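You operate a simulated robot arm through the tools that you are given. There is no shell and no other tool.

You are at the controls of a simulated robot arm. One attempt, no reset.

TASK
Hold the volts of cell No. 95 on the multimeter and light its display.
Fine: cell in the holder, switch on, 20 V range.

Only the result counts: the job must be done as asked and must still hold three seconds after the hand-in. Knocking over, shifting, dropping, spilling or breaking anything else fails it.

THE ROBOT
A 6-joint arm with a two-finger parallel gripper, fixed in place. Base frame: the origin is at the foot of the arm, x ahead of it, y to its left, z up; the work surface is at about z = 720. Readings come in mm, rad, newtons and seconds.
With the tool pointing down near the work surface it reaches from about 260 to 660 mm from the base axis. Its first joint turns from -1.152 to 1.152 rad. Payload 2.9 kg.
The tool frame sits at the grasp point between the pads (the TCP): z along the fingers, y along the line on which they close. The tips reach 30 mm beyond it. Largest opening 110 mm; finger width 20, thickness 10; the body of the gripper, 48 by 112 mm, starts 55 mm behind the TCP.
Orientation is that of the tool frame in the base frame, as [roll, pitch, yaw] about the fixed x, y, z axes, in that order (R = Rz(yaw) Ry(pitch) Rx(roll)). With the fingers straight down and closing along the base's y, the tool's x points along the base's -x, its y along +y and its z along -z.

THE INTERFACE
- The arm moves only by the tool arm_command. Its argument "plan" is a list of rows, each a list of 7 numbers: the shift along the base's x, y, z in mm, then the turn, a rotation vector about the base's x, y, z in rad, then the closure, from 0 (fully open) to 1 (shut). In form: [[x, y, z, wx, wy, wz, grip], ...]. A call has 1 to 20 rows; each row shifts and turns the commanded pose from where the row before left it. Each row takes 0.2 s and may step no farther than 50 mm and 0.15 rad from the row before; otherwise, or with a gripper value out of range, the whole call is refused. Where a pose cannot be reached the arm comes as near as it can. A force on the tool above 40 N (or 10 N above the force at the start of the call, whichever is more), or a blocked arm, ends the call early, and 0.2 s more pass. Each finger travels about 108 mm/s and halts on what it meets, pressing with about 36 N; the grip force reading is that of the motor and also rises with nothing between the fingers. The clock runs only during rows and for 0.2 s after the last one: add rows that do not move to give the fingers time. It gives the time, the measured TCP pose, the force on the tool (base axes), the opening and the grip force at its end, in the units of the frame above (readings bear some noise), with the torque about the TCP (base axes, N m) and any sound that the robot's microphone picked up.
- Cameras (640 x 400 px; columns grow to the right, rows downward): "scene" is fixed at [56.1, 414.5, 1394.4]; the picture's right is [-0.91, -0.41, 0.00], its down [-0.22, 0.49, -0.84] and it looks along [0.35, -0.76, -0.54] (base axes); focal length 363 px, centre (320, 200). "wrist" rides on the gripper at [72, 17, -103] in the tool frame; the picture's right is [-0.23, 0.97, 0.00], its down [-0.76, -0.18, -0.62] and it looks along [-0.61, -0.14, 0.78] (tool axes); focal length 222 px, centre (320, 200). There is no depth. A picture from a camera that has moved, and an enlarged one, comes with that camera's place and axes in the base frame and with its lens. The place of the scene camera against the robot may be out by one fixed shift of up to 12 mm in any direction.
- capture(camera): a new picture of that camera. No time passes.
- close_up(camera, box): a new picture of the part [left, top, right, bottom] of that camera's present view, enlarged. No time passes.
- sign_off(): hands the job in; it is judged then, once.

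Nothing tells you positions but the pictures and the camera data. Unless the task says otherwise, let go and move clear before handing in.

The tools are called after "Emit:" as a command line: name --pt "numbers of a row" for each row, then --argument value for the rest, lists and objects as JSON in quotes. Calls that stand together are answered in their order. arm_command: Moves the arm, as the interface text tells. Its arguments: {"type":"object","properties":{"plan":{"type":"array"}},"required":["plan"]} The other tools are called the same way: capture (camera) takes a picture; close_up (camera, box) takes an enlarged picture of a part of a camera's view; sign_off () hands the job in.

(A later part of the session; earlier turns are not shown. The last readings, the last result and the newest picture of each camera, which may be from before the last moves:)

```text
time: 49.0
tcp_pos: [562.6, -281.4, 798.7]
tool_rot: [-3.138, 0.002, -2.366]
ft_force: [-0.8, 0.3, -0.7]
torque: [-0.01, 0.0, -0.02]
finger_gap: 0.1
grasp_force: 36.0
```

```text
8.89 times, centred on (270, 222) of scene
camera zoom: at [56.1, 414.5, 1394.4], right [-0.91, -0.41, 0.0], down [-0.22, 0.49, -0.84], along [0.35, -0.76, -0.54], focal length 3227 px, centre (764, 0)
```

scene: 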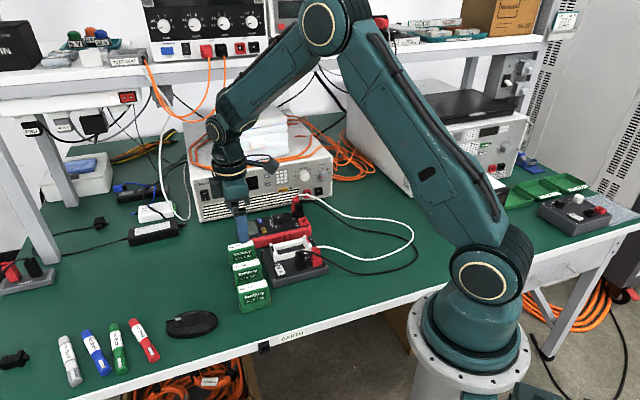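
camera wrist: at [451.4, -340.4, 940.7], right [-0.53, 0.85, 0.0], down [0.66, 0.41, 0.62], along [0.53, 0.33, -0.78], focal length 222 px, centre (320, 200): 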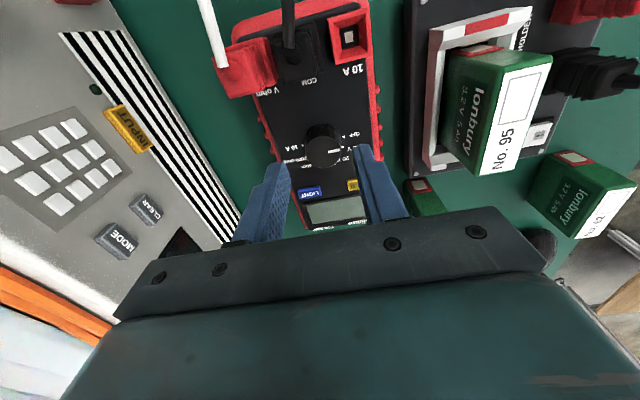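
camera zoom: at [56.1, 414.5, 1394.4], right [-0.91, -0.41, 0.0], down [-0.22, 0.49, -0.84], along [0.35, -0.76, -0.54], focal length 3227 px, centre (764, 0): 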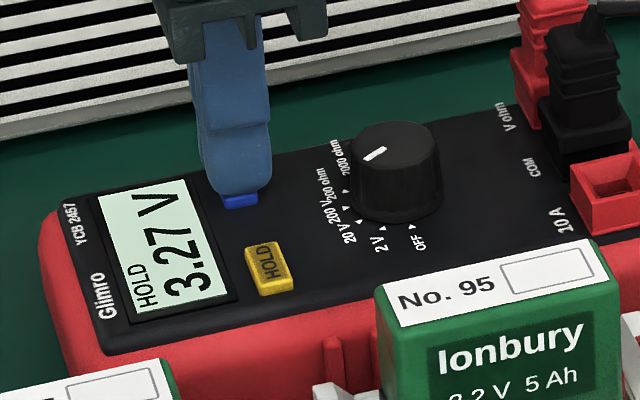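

Emit:
arm_command --pt "0 0 -0.6 0 0 0 1" --pt "0 0 -0.6 0 0 0 1"

Emit:
close_up --camera "scene" --box '[240, 200, 300, 245]'

```text
time: 49.6
tcp_pos: [562.8, -282.1, 799.4]
tool_rot: [-3.136, 0.001, -2.366]
ft_force: [-0.4, -0.5, 0.2]
torque: [0.01, -0.01, 0.05]
finger_gap: 0.0
grasp_force: 36.2
```

```text
8.89 times, centred on (270, 222) of scene
camera zoom: at [56.1, 414.6, 1394.4], right [-0.91, -0.41, 0.0], down [-0.22, 0.49, -0.84], along [0.35, -0.76, -0.54], focal length 3227 px, centre (764, 0)
```

zoom: 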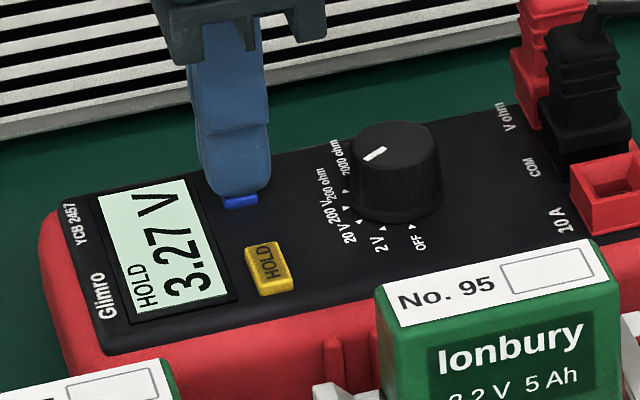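

Emit:
arm_command --pt "0 0 -0.6 0 0 0 1" --pt "0 0 -0.5 0 0 0 1"

Emit:
close_up --camera "scene" --box '[240, 200, 300, 245]'

```text
time: 50.2
tcp_pos: [562.4, -281.4, 799.0]
tool_rot: [-3.137, 0.002, -2.368]
ft_force: [0.4, -1.0, 2.6]
torque: [-0.07, 0.0, 0.01]
finger_gap: 0.0
grasp_force: 35.6
heard: click
```

```text
8.89 times, centred on (270, 222) of scene
camera zoom: at [56.1, 414.5, 1394.4], right [-0.91, -0.41, 0.0], down [-0.22, 0.49, -0.84], along [0.35, -0.76, -0.54], focal length 3227 px, centre (764, 0)
```

zoom: 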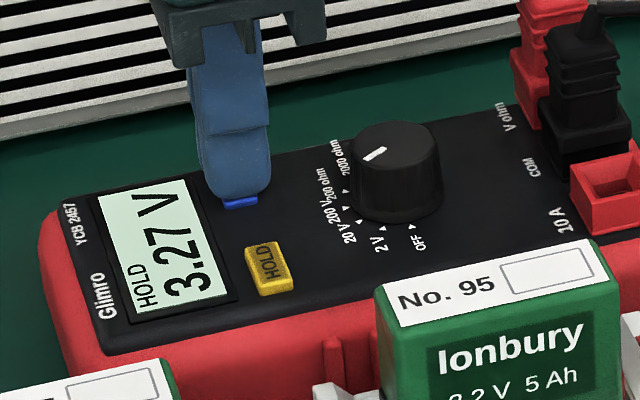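

It clicked, but the display doesn't look clearly different yet. I'll lift off and inspect it.

Emit:
arm_command --pt "0 0 4 0 0 0 1" --pt "0 0 16 0 0 0 1" --pt "0 0 16 0 0 0 1" --pt "0 0 0 0 0 0 1"

Emit:
close_up --camera "scene" --box '[240, 200, 300, 245]'

Emit:
close_up --camera "wrist" --box '[220, 70, 420, 220]'

Emit:
capture --camera "scene"

```text
time: 51.2
tcp_pos: [561.9, -281.5, 834.7]
tool_rot: [-3.139, 0.002, -2.366]
ft_force: [-0.3, -0.4, 0.1]
torque: [-0.01, 0.02, -0.02]
finger_gap: 0.0
grasp_force: 36.1
```

```text
8.89 times, centred on (270, 222) of scene
camera zoom: at [56.1, 414.5, 1394.4], right [-0.91, -0.41, 0.0], down [-0.22, 0.49, -0.84], along [0.35, -0.76, -0.54], focal length 3227 px, centre (764, 0)
```

zoom: 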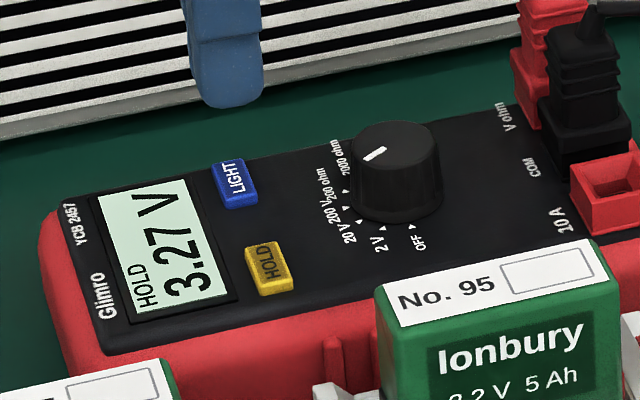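

```text
2.67 times, centred on (320, 145) of wrist
camera zoom: at [499.3, -319.8, 938.0], right [-0.52, 0.85, 0.0], down [0.67, 0.41, 0.62], along [0.54, 0.32, -0.78], focal length 592 px, centre (320, 347)
```

zoom: 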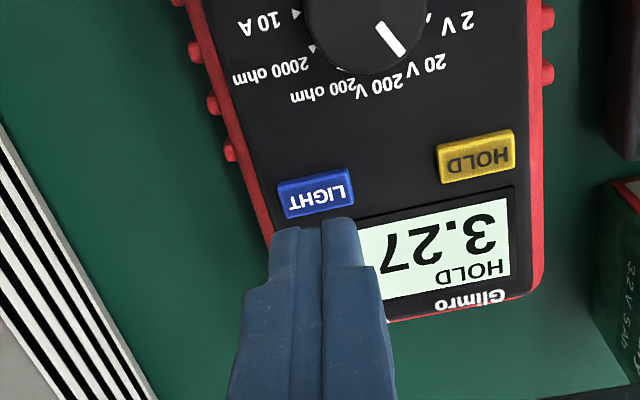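

```text
taken
```

scene: 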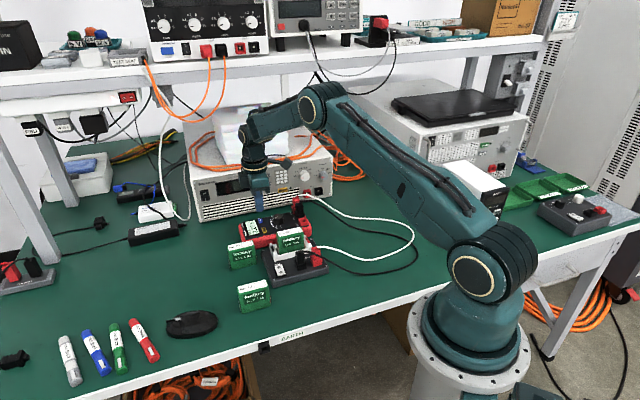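

The click was heard, but I need to be sure the backlight is on. I'll zoom right into the display from both cameras.

Emit:
close_up --camera "scene" --box '[242, 216, 266, 238]'

Emit:
close_up --camera "wrist" --box '[330, 130, 410, 190]'

```text
16.00 times, centred on (254, 227) of scene
camera zoom: at [56.1, 414.5, 1394.4], right [-0.91, -0.41, 0.0], down [-0.22, 0.49, -0.84], along [0.35, -0.76, -0.54], focal length 5808 px, centre (1376, -232)
```

zoom: 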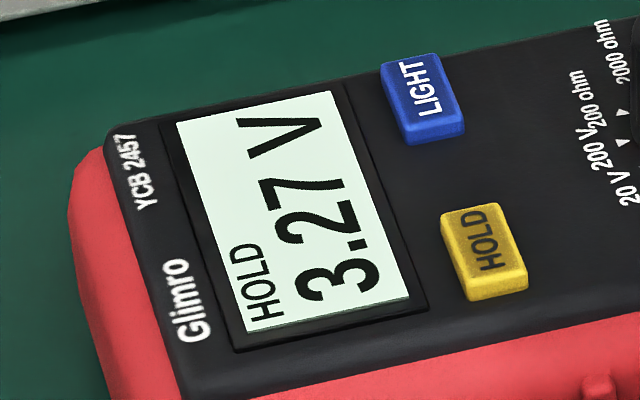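

```text
6.67 times, centred on (370, 160) of wrist
camera zoom: at [499.3, -319.8, 938.0], right [-0.52, 0.85, 0.0], down [0.67, 0.41, 0.62], along [0.54, 0.32, -0.78], focal length 1481 px, centre (-13, 467)
```

zoom: 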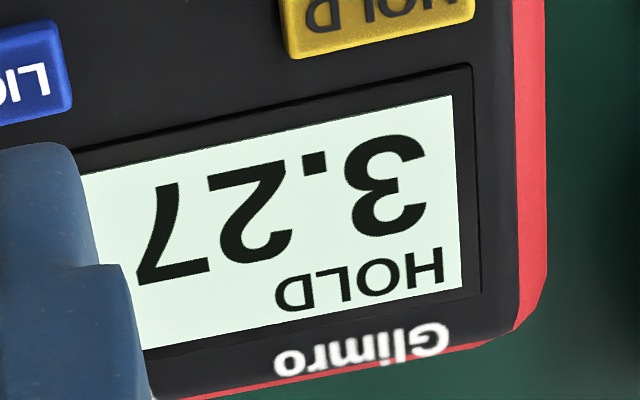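

I can't yet tell a lit display from an unlit one. I'll idle a few seconds to see whether anything changes, for example a backlight that times out.

Emit:
arm_command --pt "0 0 0 0 0 0 1" --pt "0 0 0 0 0 0 1" --pt "0 0 0 0 0 0 1" --pt "0 0 0 0 0 0 1" --pt "0 0 0 0 0 0 1" --pt "0 0 0 0 0 0 1" --pt "0 0 0 0 0 0 1" --pt "0 0 0 0 0 0 1" --pt "0 0 0 0 0 0 1" --pt "0 0 0 0 0 0 1" --pt "0 0 0 0 0 0 1" --pt "0 0 0 0 0 0 1" --pt "0 0 0 0 0 0 1" --pt "0 0 0 0 0 0 1" --pt "0 0 0 0 0 0 1" --pt "0 0 0 0 0 0 1" --pt "0 0 0 0 0 0 1" --pt "0 0 0 0 0 0 1" --pt "0 0 0 0 0 0 1" --pt "0 0 0 0 0 0 1"

Emit:
close_up --camera "scene" --box '[242, 216, 266, 238]'

Emit:
close_up --camera "wrist" --box '[330, 130, 410, 190]'

```text
time: 55.4
tcp_pos: [563.0, -280.3, 834.3]
tool_rot: [-3.139, 0.002, -2.365]
ft_force: [0.4, -0.1, 0.5]
torque: [0.03, 0.03, 0.02]
finger_gap: 0.0
grasp_force: 36.1
```

```text
16.00 times, centred on (254, 227) of scene
camera zoom: at [56.1, 414.5, 1394.4], right [-0.91, -0.41, 0.0], down [-0.22, 0.49, -0.84], along [0.35, -0.76, -0.54], focal length 5808 px, centre (1376, -232)
```

zoom: 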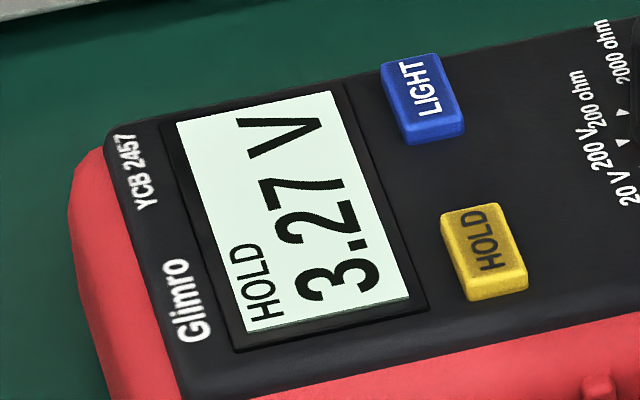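

```text
6.67 times, centred on (370, 160) of wrist
camera zoom: at [499.3, -319.9, 938.0], right [-0.52, 0.85, 0.0], down [0.67, 0.41, 0.62], along [0.54, 0.32, -0.78], focal length 1481 px, centre (-13, 467)
```

zoom: 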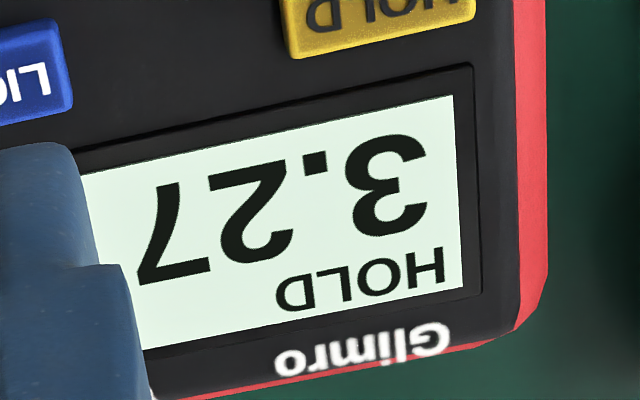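

The display is steady, so I'll do a toggle test: press LIGHT once more and compare identical zooms to learn which state is the lit one.

Emit:
arm_command --pt "0 0 -12 0 0 0 1" --pt "0 0 -14 0 0 0 1" --pt "0 0 -6 0 0 0 1" --pt "0 0 -2 0 0 0 1" --pt "0 0 -0.8 0 0 0 1" --pt "0 0 -0.6 0 0 0 1"

Emit:
close_up --camera "scene" --box '[242, 216, 266, 238]'

```text
time: 56.8
tcp_pos: [562.9, -281.1, 797.9]
tool_rot: [-3.136, 0.003, -2.367]
ft_force: [-0.8, -1.4, 2.3]
torque: [-0.04, 0.08, -0.02]
finger_gap: 0.0
grasp_force: 35.6
heard: click
```

```text
16.00 times, centred on (254, 227) of scene
camera zoom: at [56.0, 414.5, 1394.4], right [-0.91, -0.41, 0.0], down [-0.22, 0.49, -0.84], along [0.35, -0.76, -0.54], focal length 5808 px, centre (1376, -232)
```

zoom: 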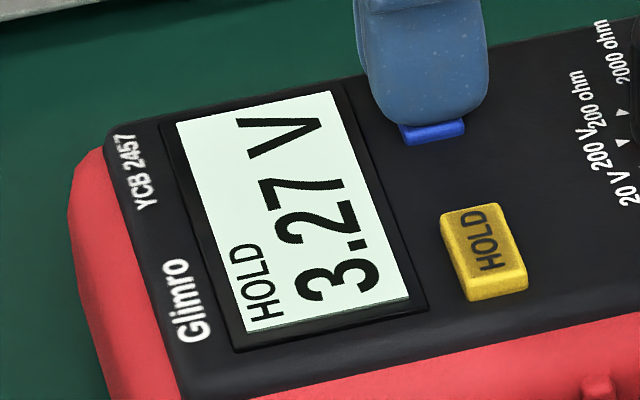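

This click made no visible change either. Some meters need LIGHT held down, so I'll keep it pressed for a couple of seconds and look.

Emit:
arm_command --pt "0 0 0 0 0 0 1" --pt "0 0 0 0 0 0 1" --pt "0 0 0 0 0 0 1" --pt "0 0 0 0 0 0 1" --pt "0 0 0 0 0 0 1" --pt "0 0 0 0 0 0 1" --pt "0 0 0 0 0 0 1" --pt "0 0 0 0 0 0 1" --pt "0 0 0 0 0 0 1" --pt "0 0 0 0 0 0 1"

Emit:
close_up --camera "scene" --box '[242, 216, 266, 238]'

Emit:
close_up --camera "scene" --box '[240, 200, 300, 245]'

```text
time: 59.0
tcp_pos: [562.3, -280.8, 798.0]
tool_rot: [-3.138, 0.002, -2.366]
ft_force: [0.5, 0.2, 2.4]
torque: [-0.01, -0.01, -0.02]
finger_gap: 0.2
grasp_force: 36.4
```

```text
16.00 times, centred on (254, 227) of scene
camera zoom: at [56.1, 414.6, 1394.4], right [-0.91, -0.41, 0.0], down [-0.22, 0.49, -0.84], along [0.35, -0.76, -0.54], focal length 5808 px, centre (1376, -232)
```

zoom: 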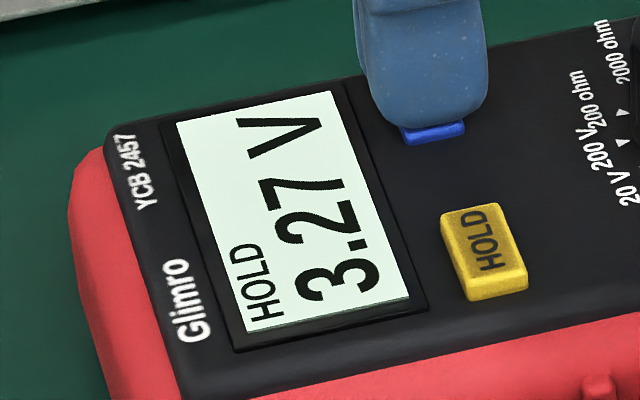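

```text
8.89 times, centred on (270, 222) of scene
camera zoom: at [56.1, 414.6, 1394.4], right [-0.91, -0.41, 0.0], down [-0.22, 0.49, -0.84], along [0.35, -0.76, -0.54], focal length 3227 px, centre (764, 0)
```

zoom: 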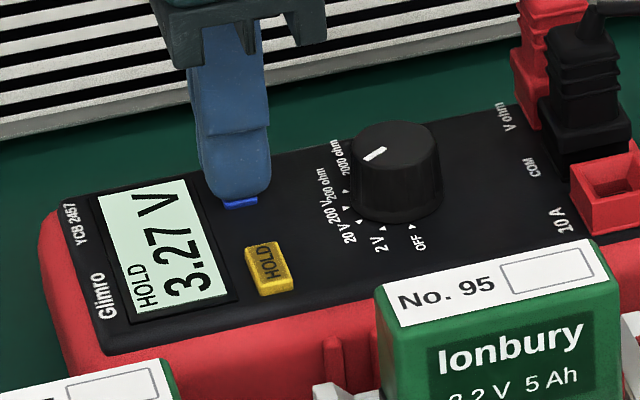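

I still can't tell the states apart. The supply's dark glass mirrors the meter's display, so I'll compare that region with the same view from before the first press.

Emit:
close_up --camera "scene" --box '[232, 180, 332, 260]'

Emit:
close_up --camera "scene" --box '[255, 205, 305, 240]'

Emit:
close_up --camera "scene" --box '[210, 170, 260, 205]'

```text
5.00 times, centred on (282, 220) of scene
camera zoom: at [56.1, 414.6, 1394.4], right [-0.91, -0.41, 0.0], down [-0.22, 0.49, -0.84], along [0.35, -0.76, -0.54], focal length 1815 px, centre (510, 100)
```

zoom: 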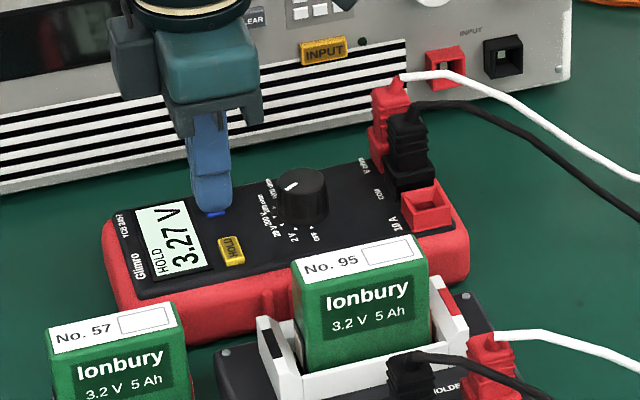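

```text
11.43 times, centred on (280, 222) of scene
camera zoom: at [56.1, 414.6, 1394.4], right [-0.91, -0.41, 0.0], down [-0.22, 0.49, -0.84], along [0.35, -0.76, -0.54], focal length 4149 px, centre (777, -57)
```

zoom: 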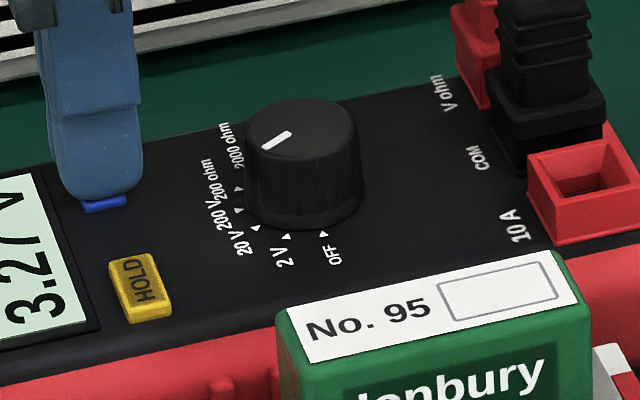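

```text
11.43 times, centred on (235, 188) of scene
camera zoom: at [56.1, 414.6, 1394.4], right [-0.91, -0.41, 0.0], down [-0.22, 0.49, -0.84], along [0.35, -0.76, -0.54], focal length 4149 px, centre (1291, 343)
```

zoom: 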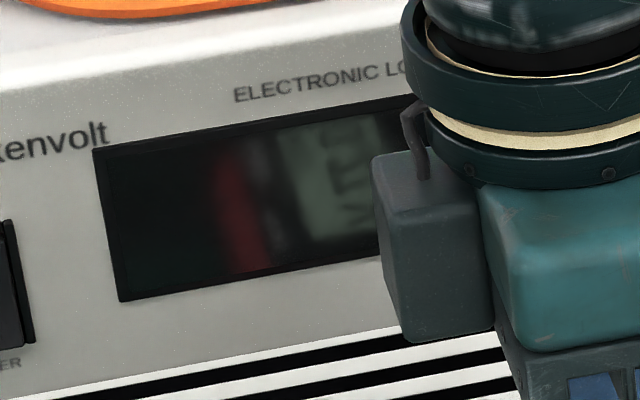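

Emit:
arm_command --pt "0 0 4 0 0 0 1" --pt "0 0 16 0 0 0 1" --pt "0 0 16 0 0 0 1" --pt "0 0 0 0 0 0 1"

Emit:
close_up --camera "scene" --box '[242, 216, 266, 238]'

Emit:
close_up --camera "scene" --box '[210, 170, 260, 205]'

Emit:
close_up --camera "wrist" --box '[330, 130, 410, 190]'

```text
time: 60.0
tcp_pos: [562.5, -281.6, 835.7]
tool_rot: [-3.136, 0.0, -2.364]
ft_force: [0.0, 0.5, -0.3]
torque: [0.0, 0.01, -0.03]
finger_gap: 0.0
grasp_force: 35.7
```

```text
16.00 times, centred on (254, 227) of scene
camera zoom: at [56.1, 414.5, 1394.4], right [-0.91, -0.41, 0.0], down [-0.22, 0.49, -0.84], along [0.35, -0.76, -0.54], focal length 5808 px, centre (1376, -232)
```

zoom: 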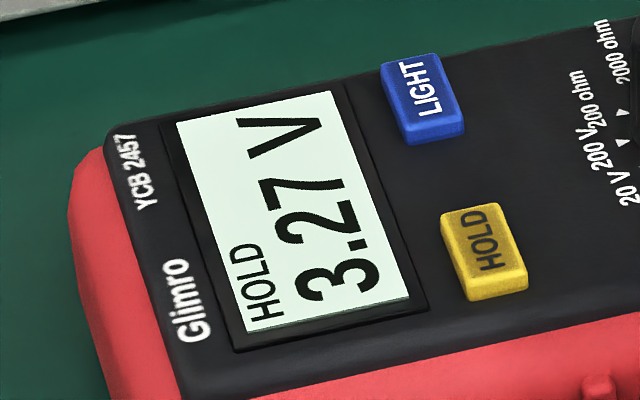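

```text
11.43 times, centred on (235, 188) of scene
camera zoom: at [56.1, 414.5, 1394.4], right [-0.91, -0.41, 0.0], down [-0.22, 0.49, -0.84], along [0.35, -0.76, -0.54], focal length 4149 px, centre (1291, 343)
```

zoom: 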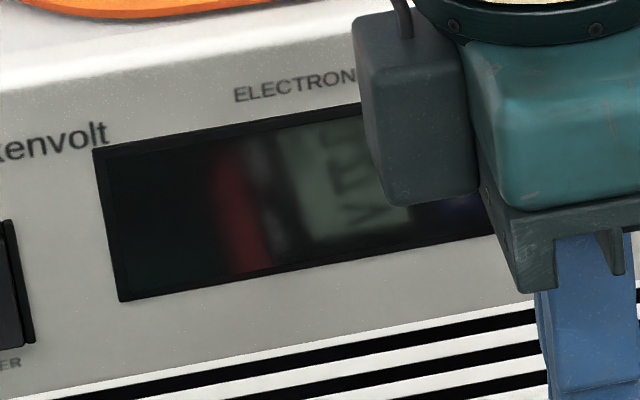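

```text
6.67 times, centred on (370, 160) of wrist
camera zoom: at [499.7, -320.0, 939.3], right [-0.52, 0.85, 0.0], down [0.67, 0.41, 0.62], along [0.54, 0.32, -0.78], focal length 1481 px, centre (-13, 467)
```

zoom: 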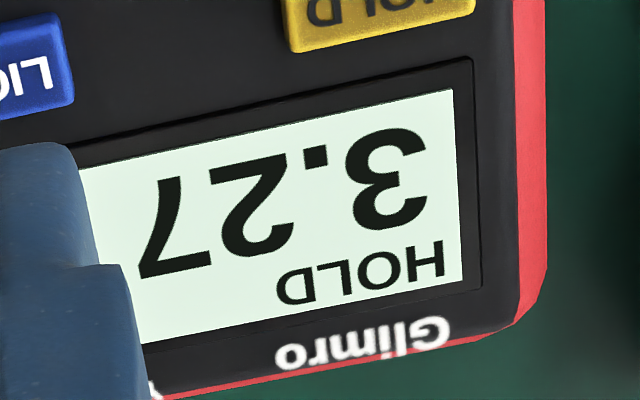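

The supply's dark glass gives a dimmed mirror image of the display, which works as an unsaturated brightness gauge. I'll press LIGHT once more and compare that reflection between states.

Emit:
arm_command --pt "0 0 -12 0 0 0 1" --pt "0 0 -14 0 0 0 1" --pt "0 0 -6 0 0 0 1" --pt "0 0 -2 0 0 0 1" --pt "0 0 -0.8 0 0 0 1" --pt "0 0 -0.6 0 0 0 1"

Emit:
close_up --camera "scene" --box '[210, 170, 260, 205]'

Emit:
close_up --camera "scene" --box '[242, 216, 266, 238]'

```text
time: 61.4
tcp_pos: [561.9, -281.5, 799.5]
tool_rot: [-3.136, 0.001, -2.365]
ft_force: [-0.2, 0.0, 0.6]
torque: [0.01, 0.04, -0.01]
finger_gap: 0.0
grasp_force: 36.1
```

```text
11.43 times, centred on (235, 188) of scene
camera zoom: at [56.1, 414.6, 1394.4], right [-0.91, -0.41, 0.0], down [-0.22, 0.49, -0.84], along [0.35, -0.76, -0.54], focal length 4149 px, centre (1291, 343)
```

zoom: 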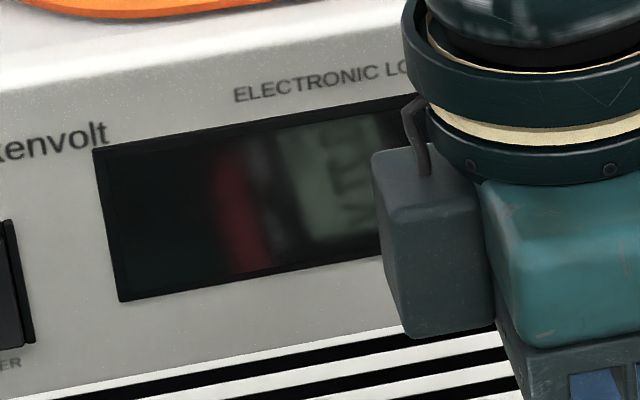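

```text
16.00 times, centred on (254, 227) of scene
camera zoom: at [56.1, 414.6, 1394.4], right [-0.91, -0.41, 0.0], down [-0.22, 0.49, -0.84], along [0.35, -0.76, -0.54], focal length 5808 px, centre (1376, -232)
```

zoom: 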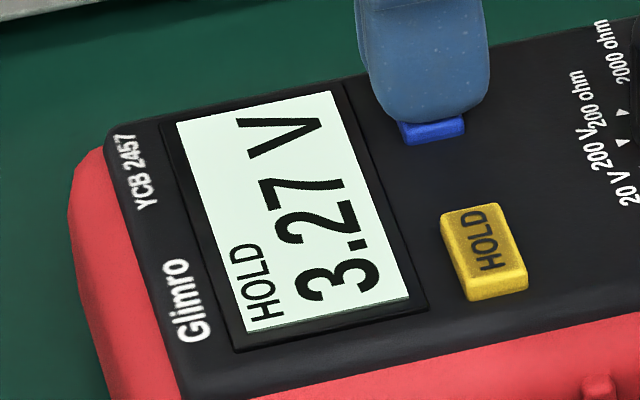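

No click yet on this press, so I'll go slightly deeper.

Emit:
arm_command --pt "0 0 -0.6 0 0 0 1" --pt "0 0 -0.5 0 0 0 1"

Emit:
close_up --camera "scene" --box '[210, 170, 260, 205]'

Emit:
close_up --camera "scene" --box '[242, 216, 266, 238]'

```text
time: 62.0
tcp_pos: [563.1, -282.0, 798.8]
tool_rot: [-3.138, 0.002, -2.366]
ft_force: [-1.7, -0.5, 3.9]
torque: [0.01, 0.05, -0.01]
finger_gap: 0.1
grasp_force: 36.3
heard: click
```

```text
11.43 times, centred on (235, 188) of scene
camera zoom: at [56.0, 414.6, 1394.4], right [-0.91, -0.41, 0.0], down [-0.22, 0.49, -0.84], along [0.35, -0.76, -0.54], focal length 4149 px, centre (1291, 343)
```

zoom: 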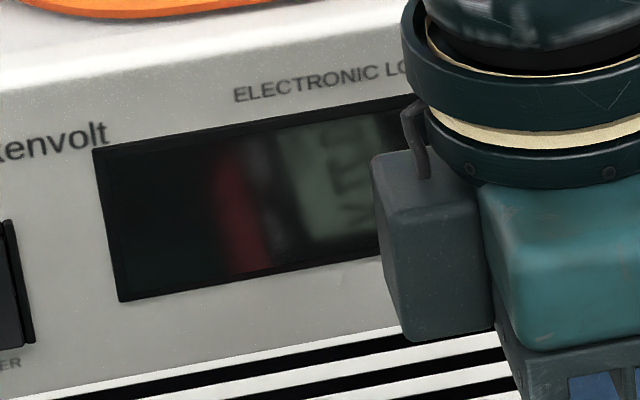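

```text
16.00 times, centred on (254, 227) of scene
camera zoom: at [56.0, 414.6, 1394.4], right [-0.91, -0.41, 0.0], down [-0.22, 0.49, -0.84], along [0.35, -0.76, -0.54], focal length 5808 px, centre (1376, -232)
```

zoom: 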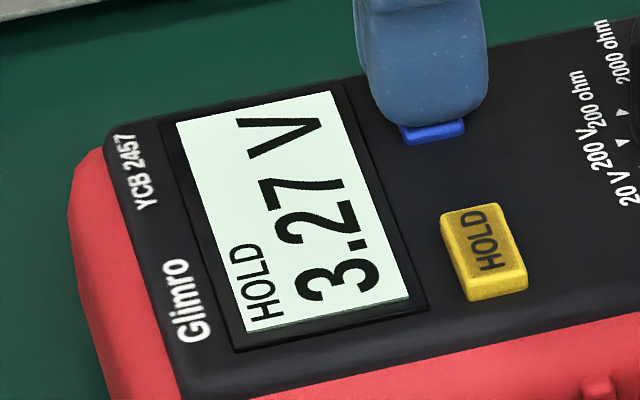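

The click again shows no difference. While it's pressed now, I'll keep holding LIGHT for longer and check.

Emit:
arm_command --pt "0 0 0 0 0 0 1" --pt "0 0 0 0 0 0 1" --pt "0 0 0 0 0 0 1" --pt "0 0 0 0 0 0 1" --pt "0 0 0 0 0 0 1" --pt "0 0 0 0 0 0 1" --pt "0 0 0 0 0 0 1" --pt "0 0 0 0 0 0 1" --pt "0 0 0 0 0 0 1" --pt "0 0 0 0 0 0 1" --pt "0 0 0 0 0 0 1" --pt "0 0 0 0 0 0 1" --pt "0 0 0 0 0 0 1" --pt "0 0 0 0 0 0 1" --pt "0 0 0 0 0 0 1" --pt "0 0 0 0 0 0 1"

Emit:
close_up --camera "scene" --box '[242, 216, 266, 238]'

Emit:
close_up --camera "scene" --box '[210, 170, 260, 205]'

```text
time: 65.4
tcp_pos: [564.2, -281.2, 798.6]
tool_rot: [-3.139, 0.0, -2.364]
ft_force: [0.9, 0.0, 3.9]
torque: [0.0, 0.01, -0.01]
finger_gap: 0.2
grasp_force: 35.5
```

```text
16.00 times, centred on (254, 227) of scene
camera zoom: at [56.1, 414.6, 1394.4], right [-0.91, -0.41, 0.0], down [-0.22, 0.49, -0.84], along [0.35, -0.76, -0.54], focal length 5808 px, centre (1376, -232)
```

zoom: 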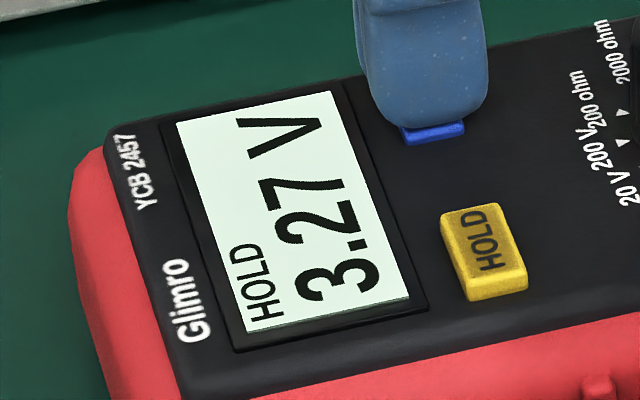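

```text
11.43 times, centred on (235, 188) of scene
camera zoom: at [56.1, 414.6, 1394.4], right [-0.91, -0.41, 0.0], down [-0.22, 0.49, -0.84], along [0.35, -0.76, -0.54], focal length 4149 px, centre (1291, 343)
```

zoom: 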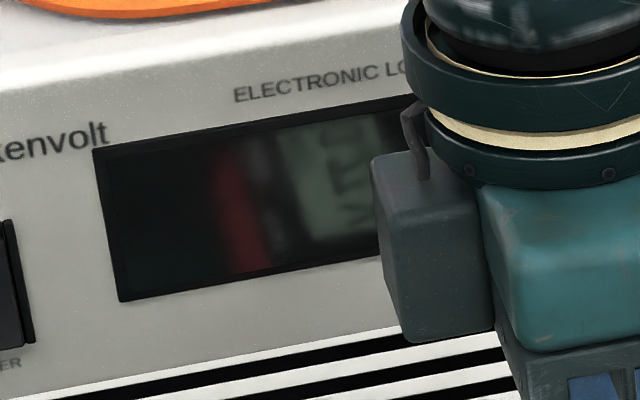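

Holding makes no visible difference either. I'll zoom into a bare patch of the display to judge its colour as exactly as I can in this state.

Emit:
close_up --camera "scene" --box '[249, 219, 255, 223]'

Emit:
close_up --camera "wrist" --box '[220, 70, 420, 220]'

Emit:
capture --camera "wrist"

```text
16.00 times, centred on (252, 221) of scene
camera zoom: at [56.1, 414.6, 1394.4], right [-0.91, -0.41, 0.0], down [-0.22, 0.49, -0.84], along [0.35, -0.76, -0.54], focal length 5808 px, centre (1408, -136)
```

zoom: 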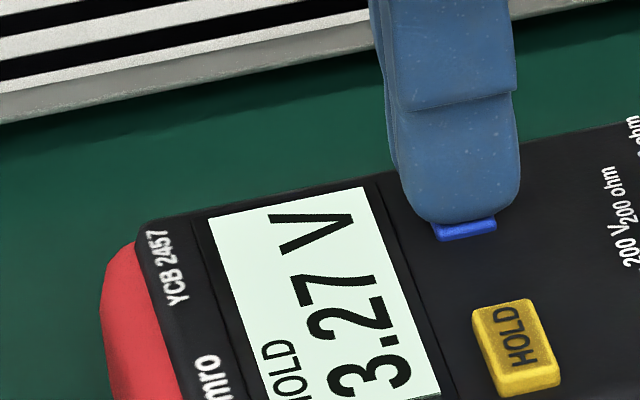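

```text
2.67 times, centred on (320, 145) of wrist
camera zoom: at [500.3, -320.2, 901.6], right [-0.52, 0.85, 0.0], down [0.67, 0.41, 0.62], along [0.54, 0.32, -0.78], focal length 592 px, centre (320, 347)
```

zoom: 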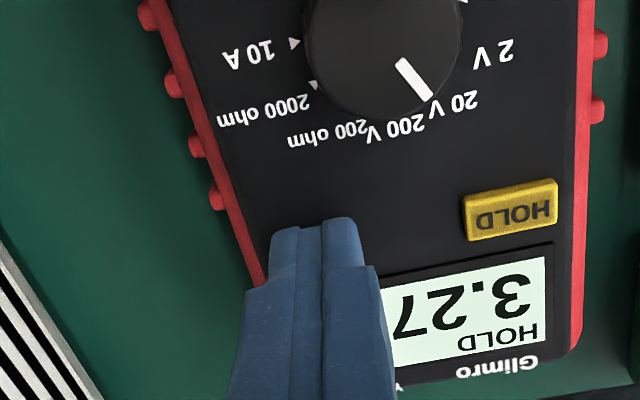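

```text
taken
camera wrist: at [500.3, -320.2, 901.6], right [-0.52, 0.85, 0.0], down [0.67, 0.41, 0.62], along [0.54, 0.32, -0.78], focal length 222 px, centre (320, 200)
```

wrist: 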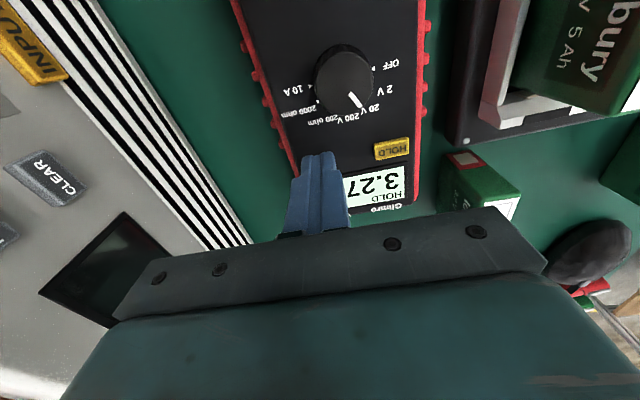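

I'll release and take the same 8.9x view I took after the first press, so I can compare odd and even press counts directly.

Emit:
arm_command --pt "0 0 4 0 0 0 1" --pt "0 0 16 0 0 0 1" --pt "0 0 17 0 0 0 1" --pt "0 0 0 0 0 0 1"

Emit:
close_up --camera "scene" --box '[240, 200, 300, 245]'

Emit:
close_up --camera "scene" --box '[242, 216, 266, 238]'

Emit:
close_up --camera "wrist" --box '[330, 130, 410, 190]'

Emit:
close_up --camera "scene" --box '[210, 170, 260, 205]'

```text
time: 66.4
tcp_pos: [563.7, -281.7, 834.8]
tool_rot: [-3.139, 0.001, -2.362]
ft_force: [0.2, 0.6, -0.1]
torque: [0.02, 0.01, 0.02]
finger_gap: 0.1
grasp_force: 36.2
```

```text
8.89 times, centred on (270, 222) of scene
camera zoom: at [56.1, 414.5, 1394.4], right [-0.91, -0.41, 0.0], down [-0.22, 0.49, -0.84], along [0.35, -0.76, -0.54], focal length 3227 px, centre (764, 0)
```

zoom: 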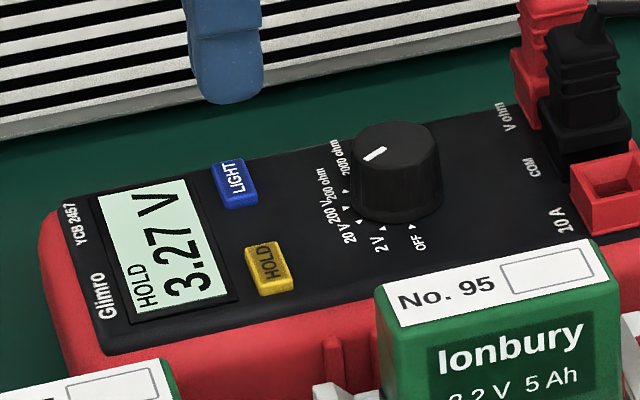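

```text
16.00 times, centred on (254, 227) of scene
camera zoom: at [56.1, 414.5, 1394.4], right [-0.91, -0.41, 0.0], down [-0.22, 0.49, -0.84], along [0.35, -0.76, -0.54], focal length 5808 px, centre (1376, -232)
```

zoom: 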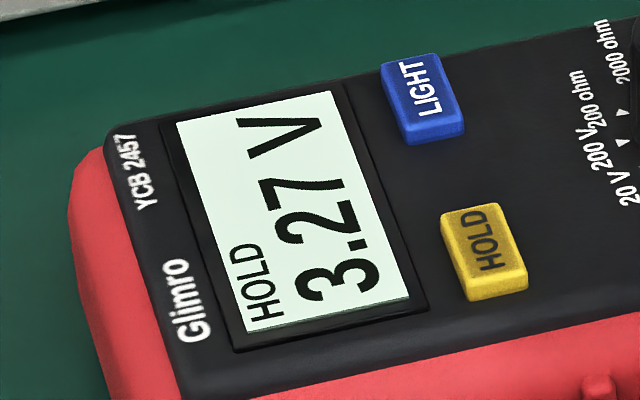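

```text
6.67 times, centred on (370, 160) of wrist
camera zoom: at [499.9, -320.9, 938.8], right [-0.52, 0.85, 0.0], down [0.67, 0.41, 0.62], along [0.54, 0.32, -0.78], focal length 1481 px, centre (-13, 467)
```

zoom: 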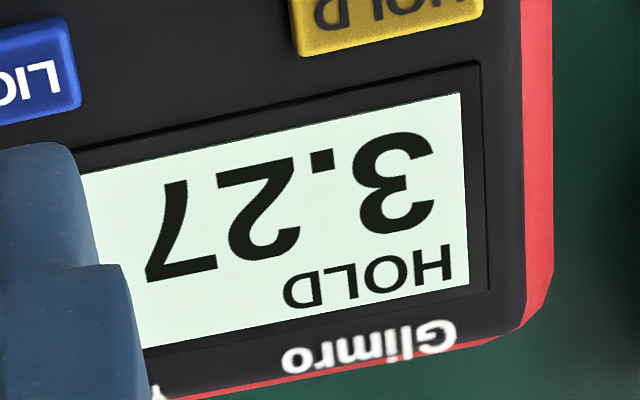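

```text
11.43 times, centred on (235, 188) of scene
camera zoom: at [56.1, 414.5, 1394.4], right [-0.91, -0.41, 0.0], down [-0.22, 0.49, -0.84], along [0.35, -0.76, -0.54], focal length 4149 px, centre (1291, 343)
```

zoom: 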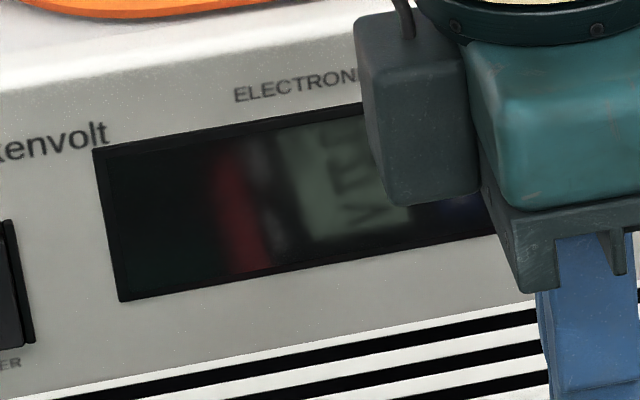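

Odd and even counts look alike, so either the change is too subtle to see or the button hasn't gone fully down. I'll press LIGHT deeper in small steps and watch the display.

Emit:
arm_command --pt "0 0 -12 0 0 0 1" --pt "0 0 -14 0 0 0 1" --pt "0 0 -6 0 0 0 1" --pt "0 0 -2 0 0 0 1" --pt "0 0 -1.2 0 0 0 1" --pt "0 0 -0.8 0 0 0 1"

Emit:
close_up --camera "scene" --box '[242, 216, 266, 238]'

```text
time: 67.8
tcp_pos: [562.9, -281.6, 798.7]
tool_rot: [-3.138, 0.001, -2.366]
ft_force: [0.7, -0.6, 1.4]
torque: [0.0, 0.04, -0.02]
finger_gap: 0.0
grasp_force: 36.1
heard: click
```

```text
16.00 times, centred on (254, 227) of scene
camera zoom: at [56.1, 414.5, 1394.4], right [-0.91, -0.41, 0.0], down [-0.22, 0.49, -0.84], along [0.35, -0.76, -0.54], focal length 5808 px, centre (1376, -232)
```

zoom: 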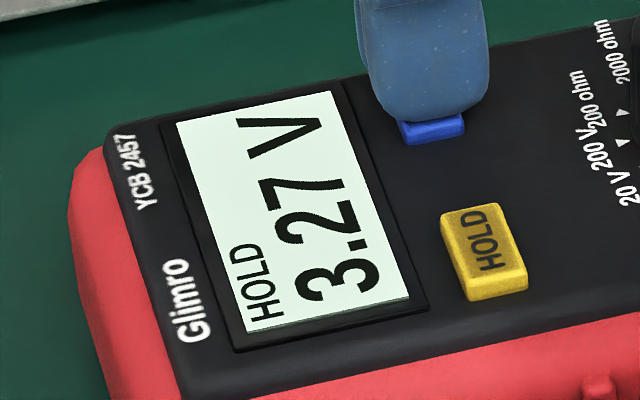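

Emit:
arm_command --pt "0 0 -0.6 0 0 0 1" --pt "0 0 -0.6 0 0 0 1" --pt "0 0 -0.6 0 0 0 1"

Emit:
close_up --camera "scene" --box '[242, 216, 266, 238]'

```text
time: 68.6
tcp_pos: [562.9, -282.0, 796.9]
tool_rot: [-3.136, 0.001, -2.366]
ft_force: [1.0, 1.0, 4.6]
torque: [0.02, -0.07, 0.01]
finger_gap: 0.2
grasp_force: 35.9
```

```text
16.00 times, centred on (254, 227) of scene
camera zoom: at [56.0, 414.6, 1394.4], right [-0.91, -0.41, 0.0], down [-0.22, 0.49, -0.84], along [0.35, -0.76, -0.54], focal length 5808 px, centre (1376, -232)
```

zoom: 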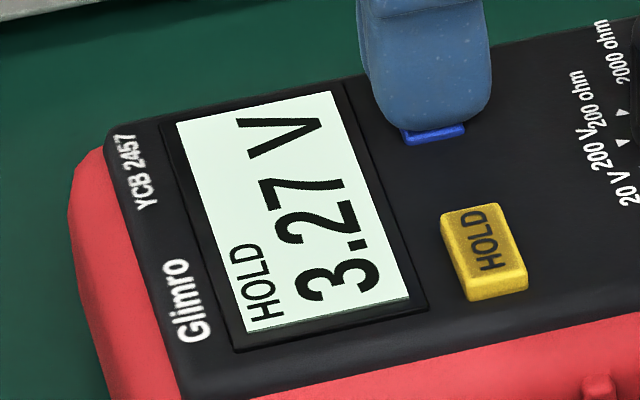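

Emit:
arm_command --pt "0 0 -0.6 0 0 0 1" --pt "0 0 -0.6 0 0 0 1" --pt "0 0 -0.4 0 0 0 1"

Emit:
close_up --camera "scene" --box '[242, 216, 266, 238]'

Emit:
close_up --camera "scene" --box '[210, 170, 260, 205]'

```text
time: 69.4
tcp_pos: [563.6, -282.1, 796.9]
tool_rot: [-3.135, 0.002, -2.366]
ft_force: [-2.2, -1.5, 11.1]
torque: [0.02, 0.06, -0.1]
finger_gap: 0.0
grasp_force: 36.1
```

```text
16.00 times, centred on (254, 227) of scene
camera zoom: at [55.9, 414.6, 1394.4], right [-0.91, -0.41, 0.0], down [-0.22, 0.49, -0.84], along [0.35, -0.76, -0.54], focal length 5808 px, centre (1376, -232)
```

zoom: 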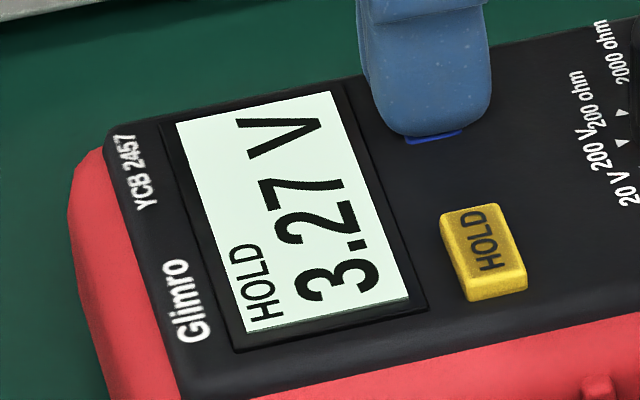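

```text
11.43 times, centred on (235, 188) of scene
camera zoom: at [55.9, 414.6, 1394.4], right [-0.91, -0.41, 0.0], down [-0.22, 0.49, -0.84], along [0.35, -0.76, -0.54], focal length 4149 px, centre (1291, 343)
```

zoom: 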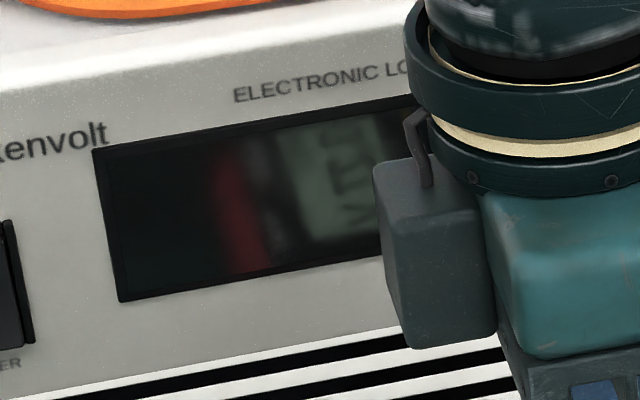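

Emit:
close_up --camera "wrist" --box '[220, 70, 420, 220]'

Emit:
capture --camera "wrist"

Emit:
capture --camera "scene"

```text
2.67 times, centred on (320, 145) of wrist
camera zoom: at [499.8, -320.4, 899.7], right [-0.52, 0.85, 0.0], down [0.67, 0.41, 0.63], along [0.54, 0.32, -0.78], focal length 592 px, centre (320, 347)
```

zoom: 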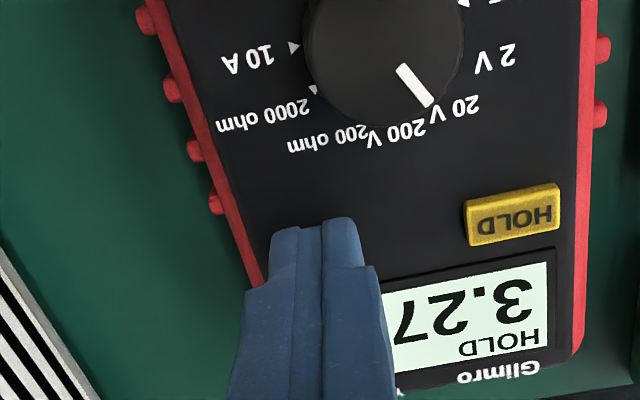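

```text
taken
camera wrist: at [499.8, -320.4, 899.7], right [-0.52, 0.85, 0.0], down [0.67, 0.41, 0.63], along [0.54, 0.32, -0.78], focal length 222 px, centre (320, 200)
```

wrist: 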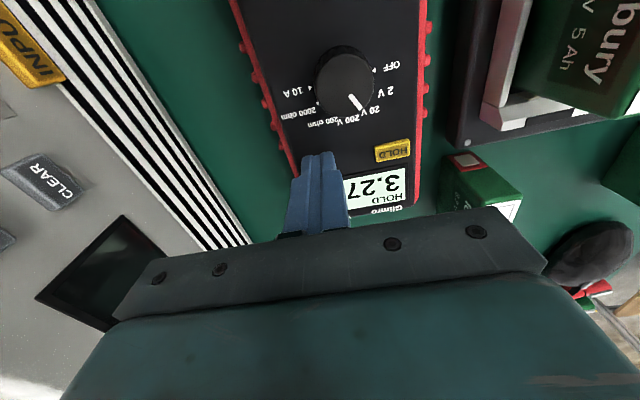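

```text
taken
```

scene: 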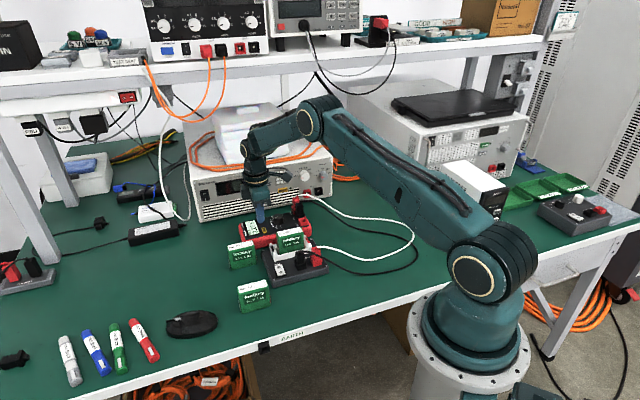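

Bottomed out at 11 N with no change to the eye. I'll raise and take very tight patches of the display in this state (4 clicks), to compare with the next state.

Emit:
arm_command --pt "0 0 5 0 0 0 1" --pt "0 0 17 0 0 0 1" --pt "0 0 17 0 0 0 1" --pt "0 0 0 0 0 0 1"

Emit:
close_up --camera "wrist" --box '[352, 150, 372, 164]'

Emit:
close_up --camera "wrist" --box '[372, 145, 412, 170]'

Emit:
close_up --camera "scene" --box '[242, 216, 266, 238]'

Emit:
close_up --camera "scene" --box '[222, 172, 246, 190]'

```text
time: 70.4
tcp_pos: [562.5, -280.7, 833.9]
tool_rot: [-3.137, 0.002, -2.365]
ft_force: [0.2, 0.6, 0.2]
torque: [0.03, -0.01, 0.01]
finger_gap: 0.0
grasp_force: 36.1
```

```text
16.00 times, centred on (362, 157) of wrist
camera zoom: at [499.5, -319.6, 937.5], right [-0.52, 0.85, 0.0], down [0.67, 0.41, 0.62], along [0.53, 0.32, -0.78], focal length 3554 px, centre (-352, 888)
```

zoom: 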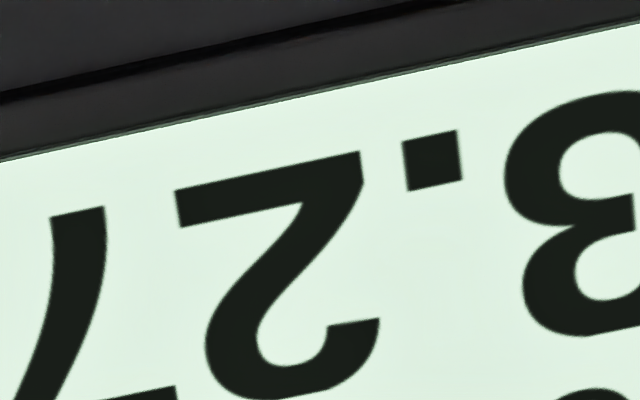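

```text
16.00 times, centred on (392, 158) of wrist
camera zoom: at [499.5, -319.6, 937.5], right [-0.52, 0.85, 0.0], down [0.67, 0.41, 0.62], along [0.53, 0.32, -0.78], focal length 3554 px, centre (-832, 880)
```

zoom: 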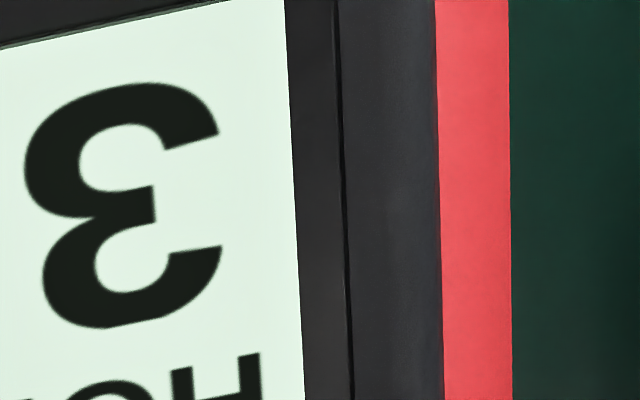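

```text
16.00 times, centred on (254, 227) of scene
camera zoom: at [56.1, 414.5, 1394.4], right [-0.91, -0.41, 0.0], down [-0.22, 0.49, -0.84], along [0.35, -0.76, -0.54], focal length 5808 px, centre (1376, -232)
```

zoom: 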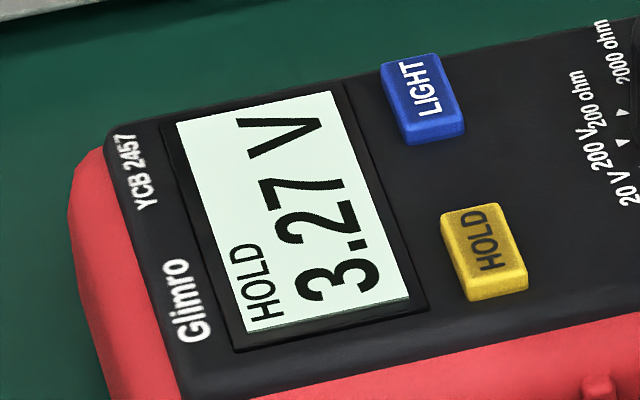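

```text
16.00 times, centred on (234, 181) of scene
camera zoom: at [56.1, 414.5, 1394.4], right [-0.91, -0.41, 0.0], down [-0.22, 0.49, -0.84], along [0.35, -0.76, -0.54], focal length 5808 px, centre (1696, 504)
```

zoom: 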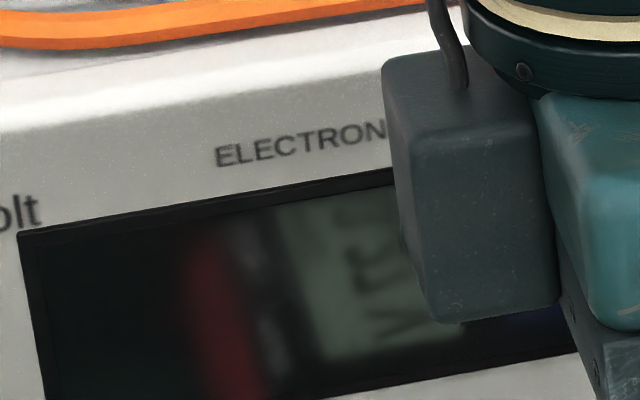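

Now I'll press once more (5th click), raise, and take the identical patches.

Emit:
arm_command --pt "0 0 -12 0 0 0 1" --pt "0 0 -14 0 0 0 1" --pt "0 0 -6 0 0 0 1" --pt "0 0 -2 0 0 0 1" --pt "0 0 -1.2 0 0 0 1" --pt "0 0 -0.8 0 0 0 1" --pt "0 0 -0.6 0 0 0 1"

Emit:
close_up --camera "scene" --box '[242, 216, 266, 238]'

```text
time: 72.0
tcp_pos: [564.3, -280.9, 797.4]
tool_rot: [-3.136, 0.0, -2.366]
ft_force: [-1.3, -1.5, 2.2]
torque: [-0.04, 0.03, 0.0]
finger_gap: 0.0
grasp_force: 35.9
heard: click
```

```text
16.00 times, centred on (254, 227) of scene
camera zoom: at [56.0, 414.5, 1394.4], right [-0.91, -0.41, 0.0], down [-0.22, 0.49, -0.84], along [0.35, -0.76, -0.54], focal length 5808 px, centre (1376, -232)
```

zoom: 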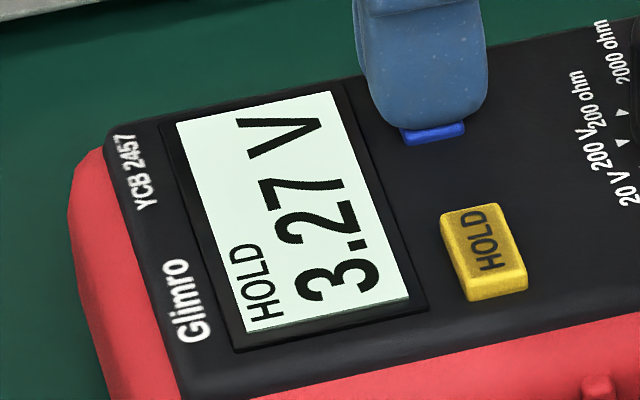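

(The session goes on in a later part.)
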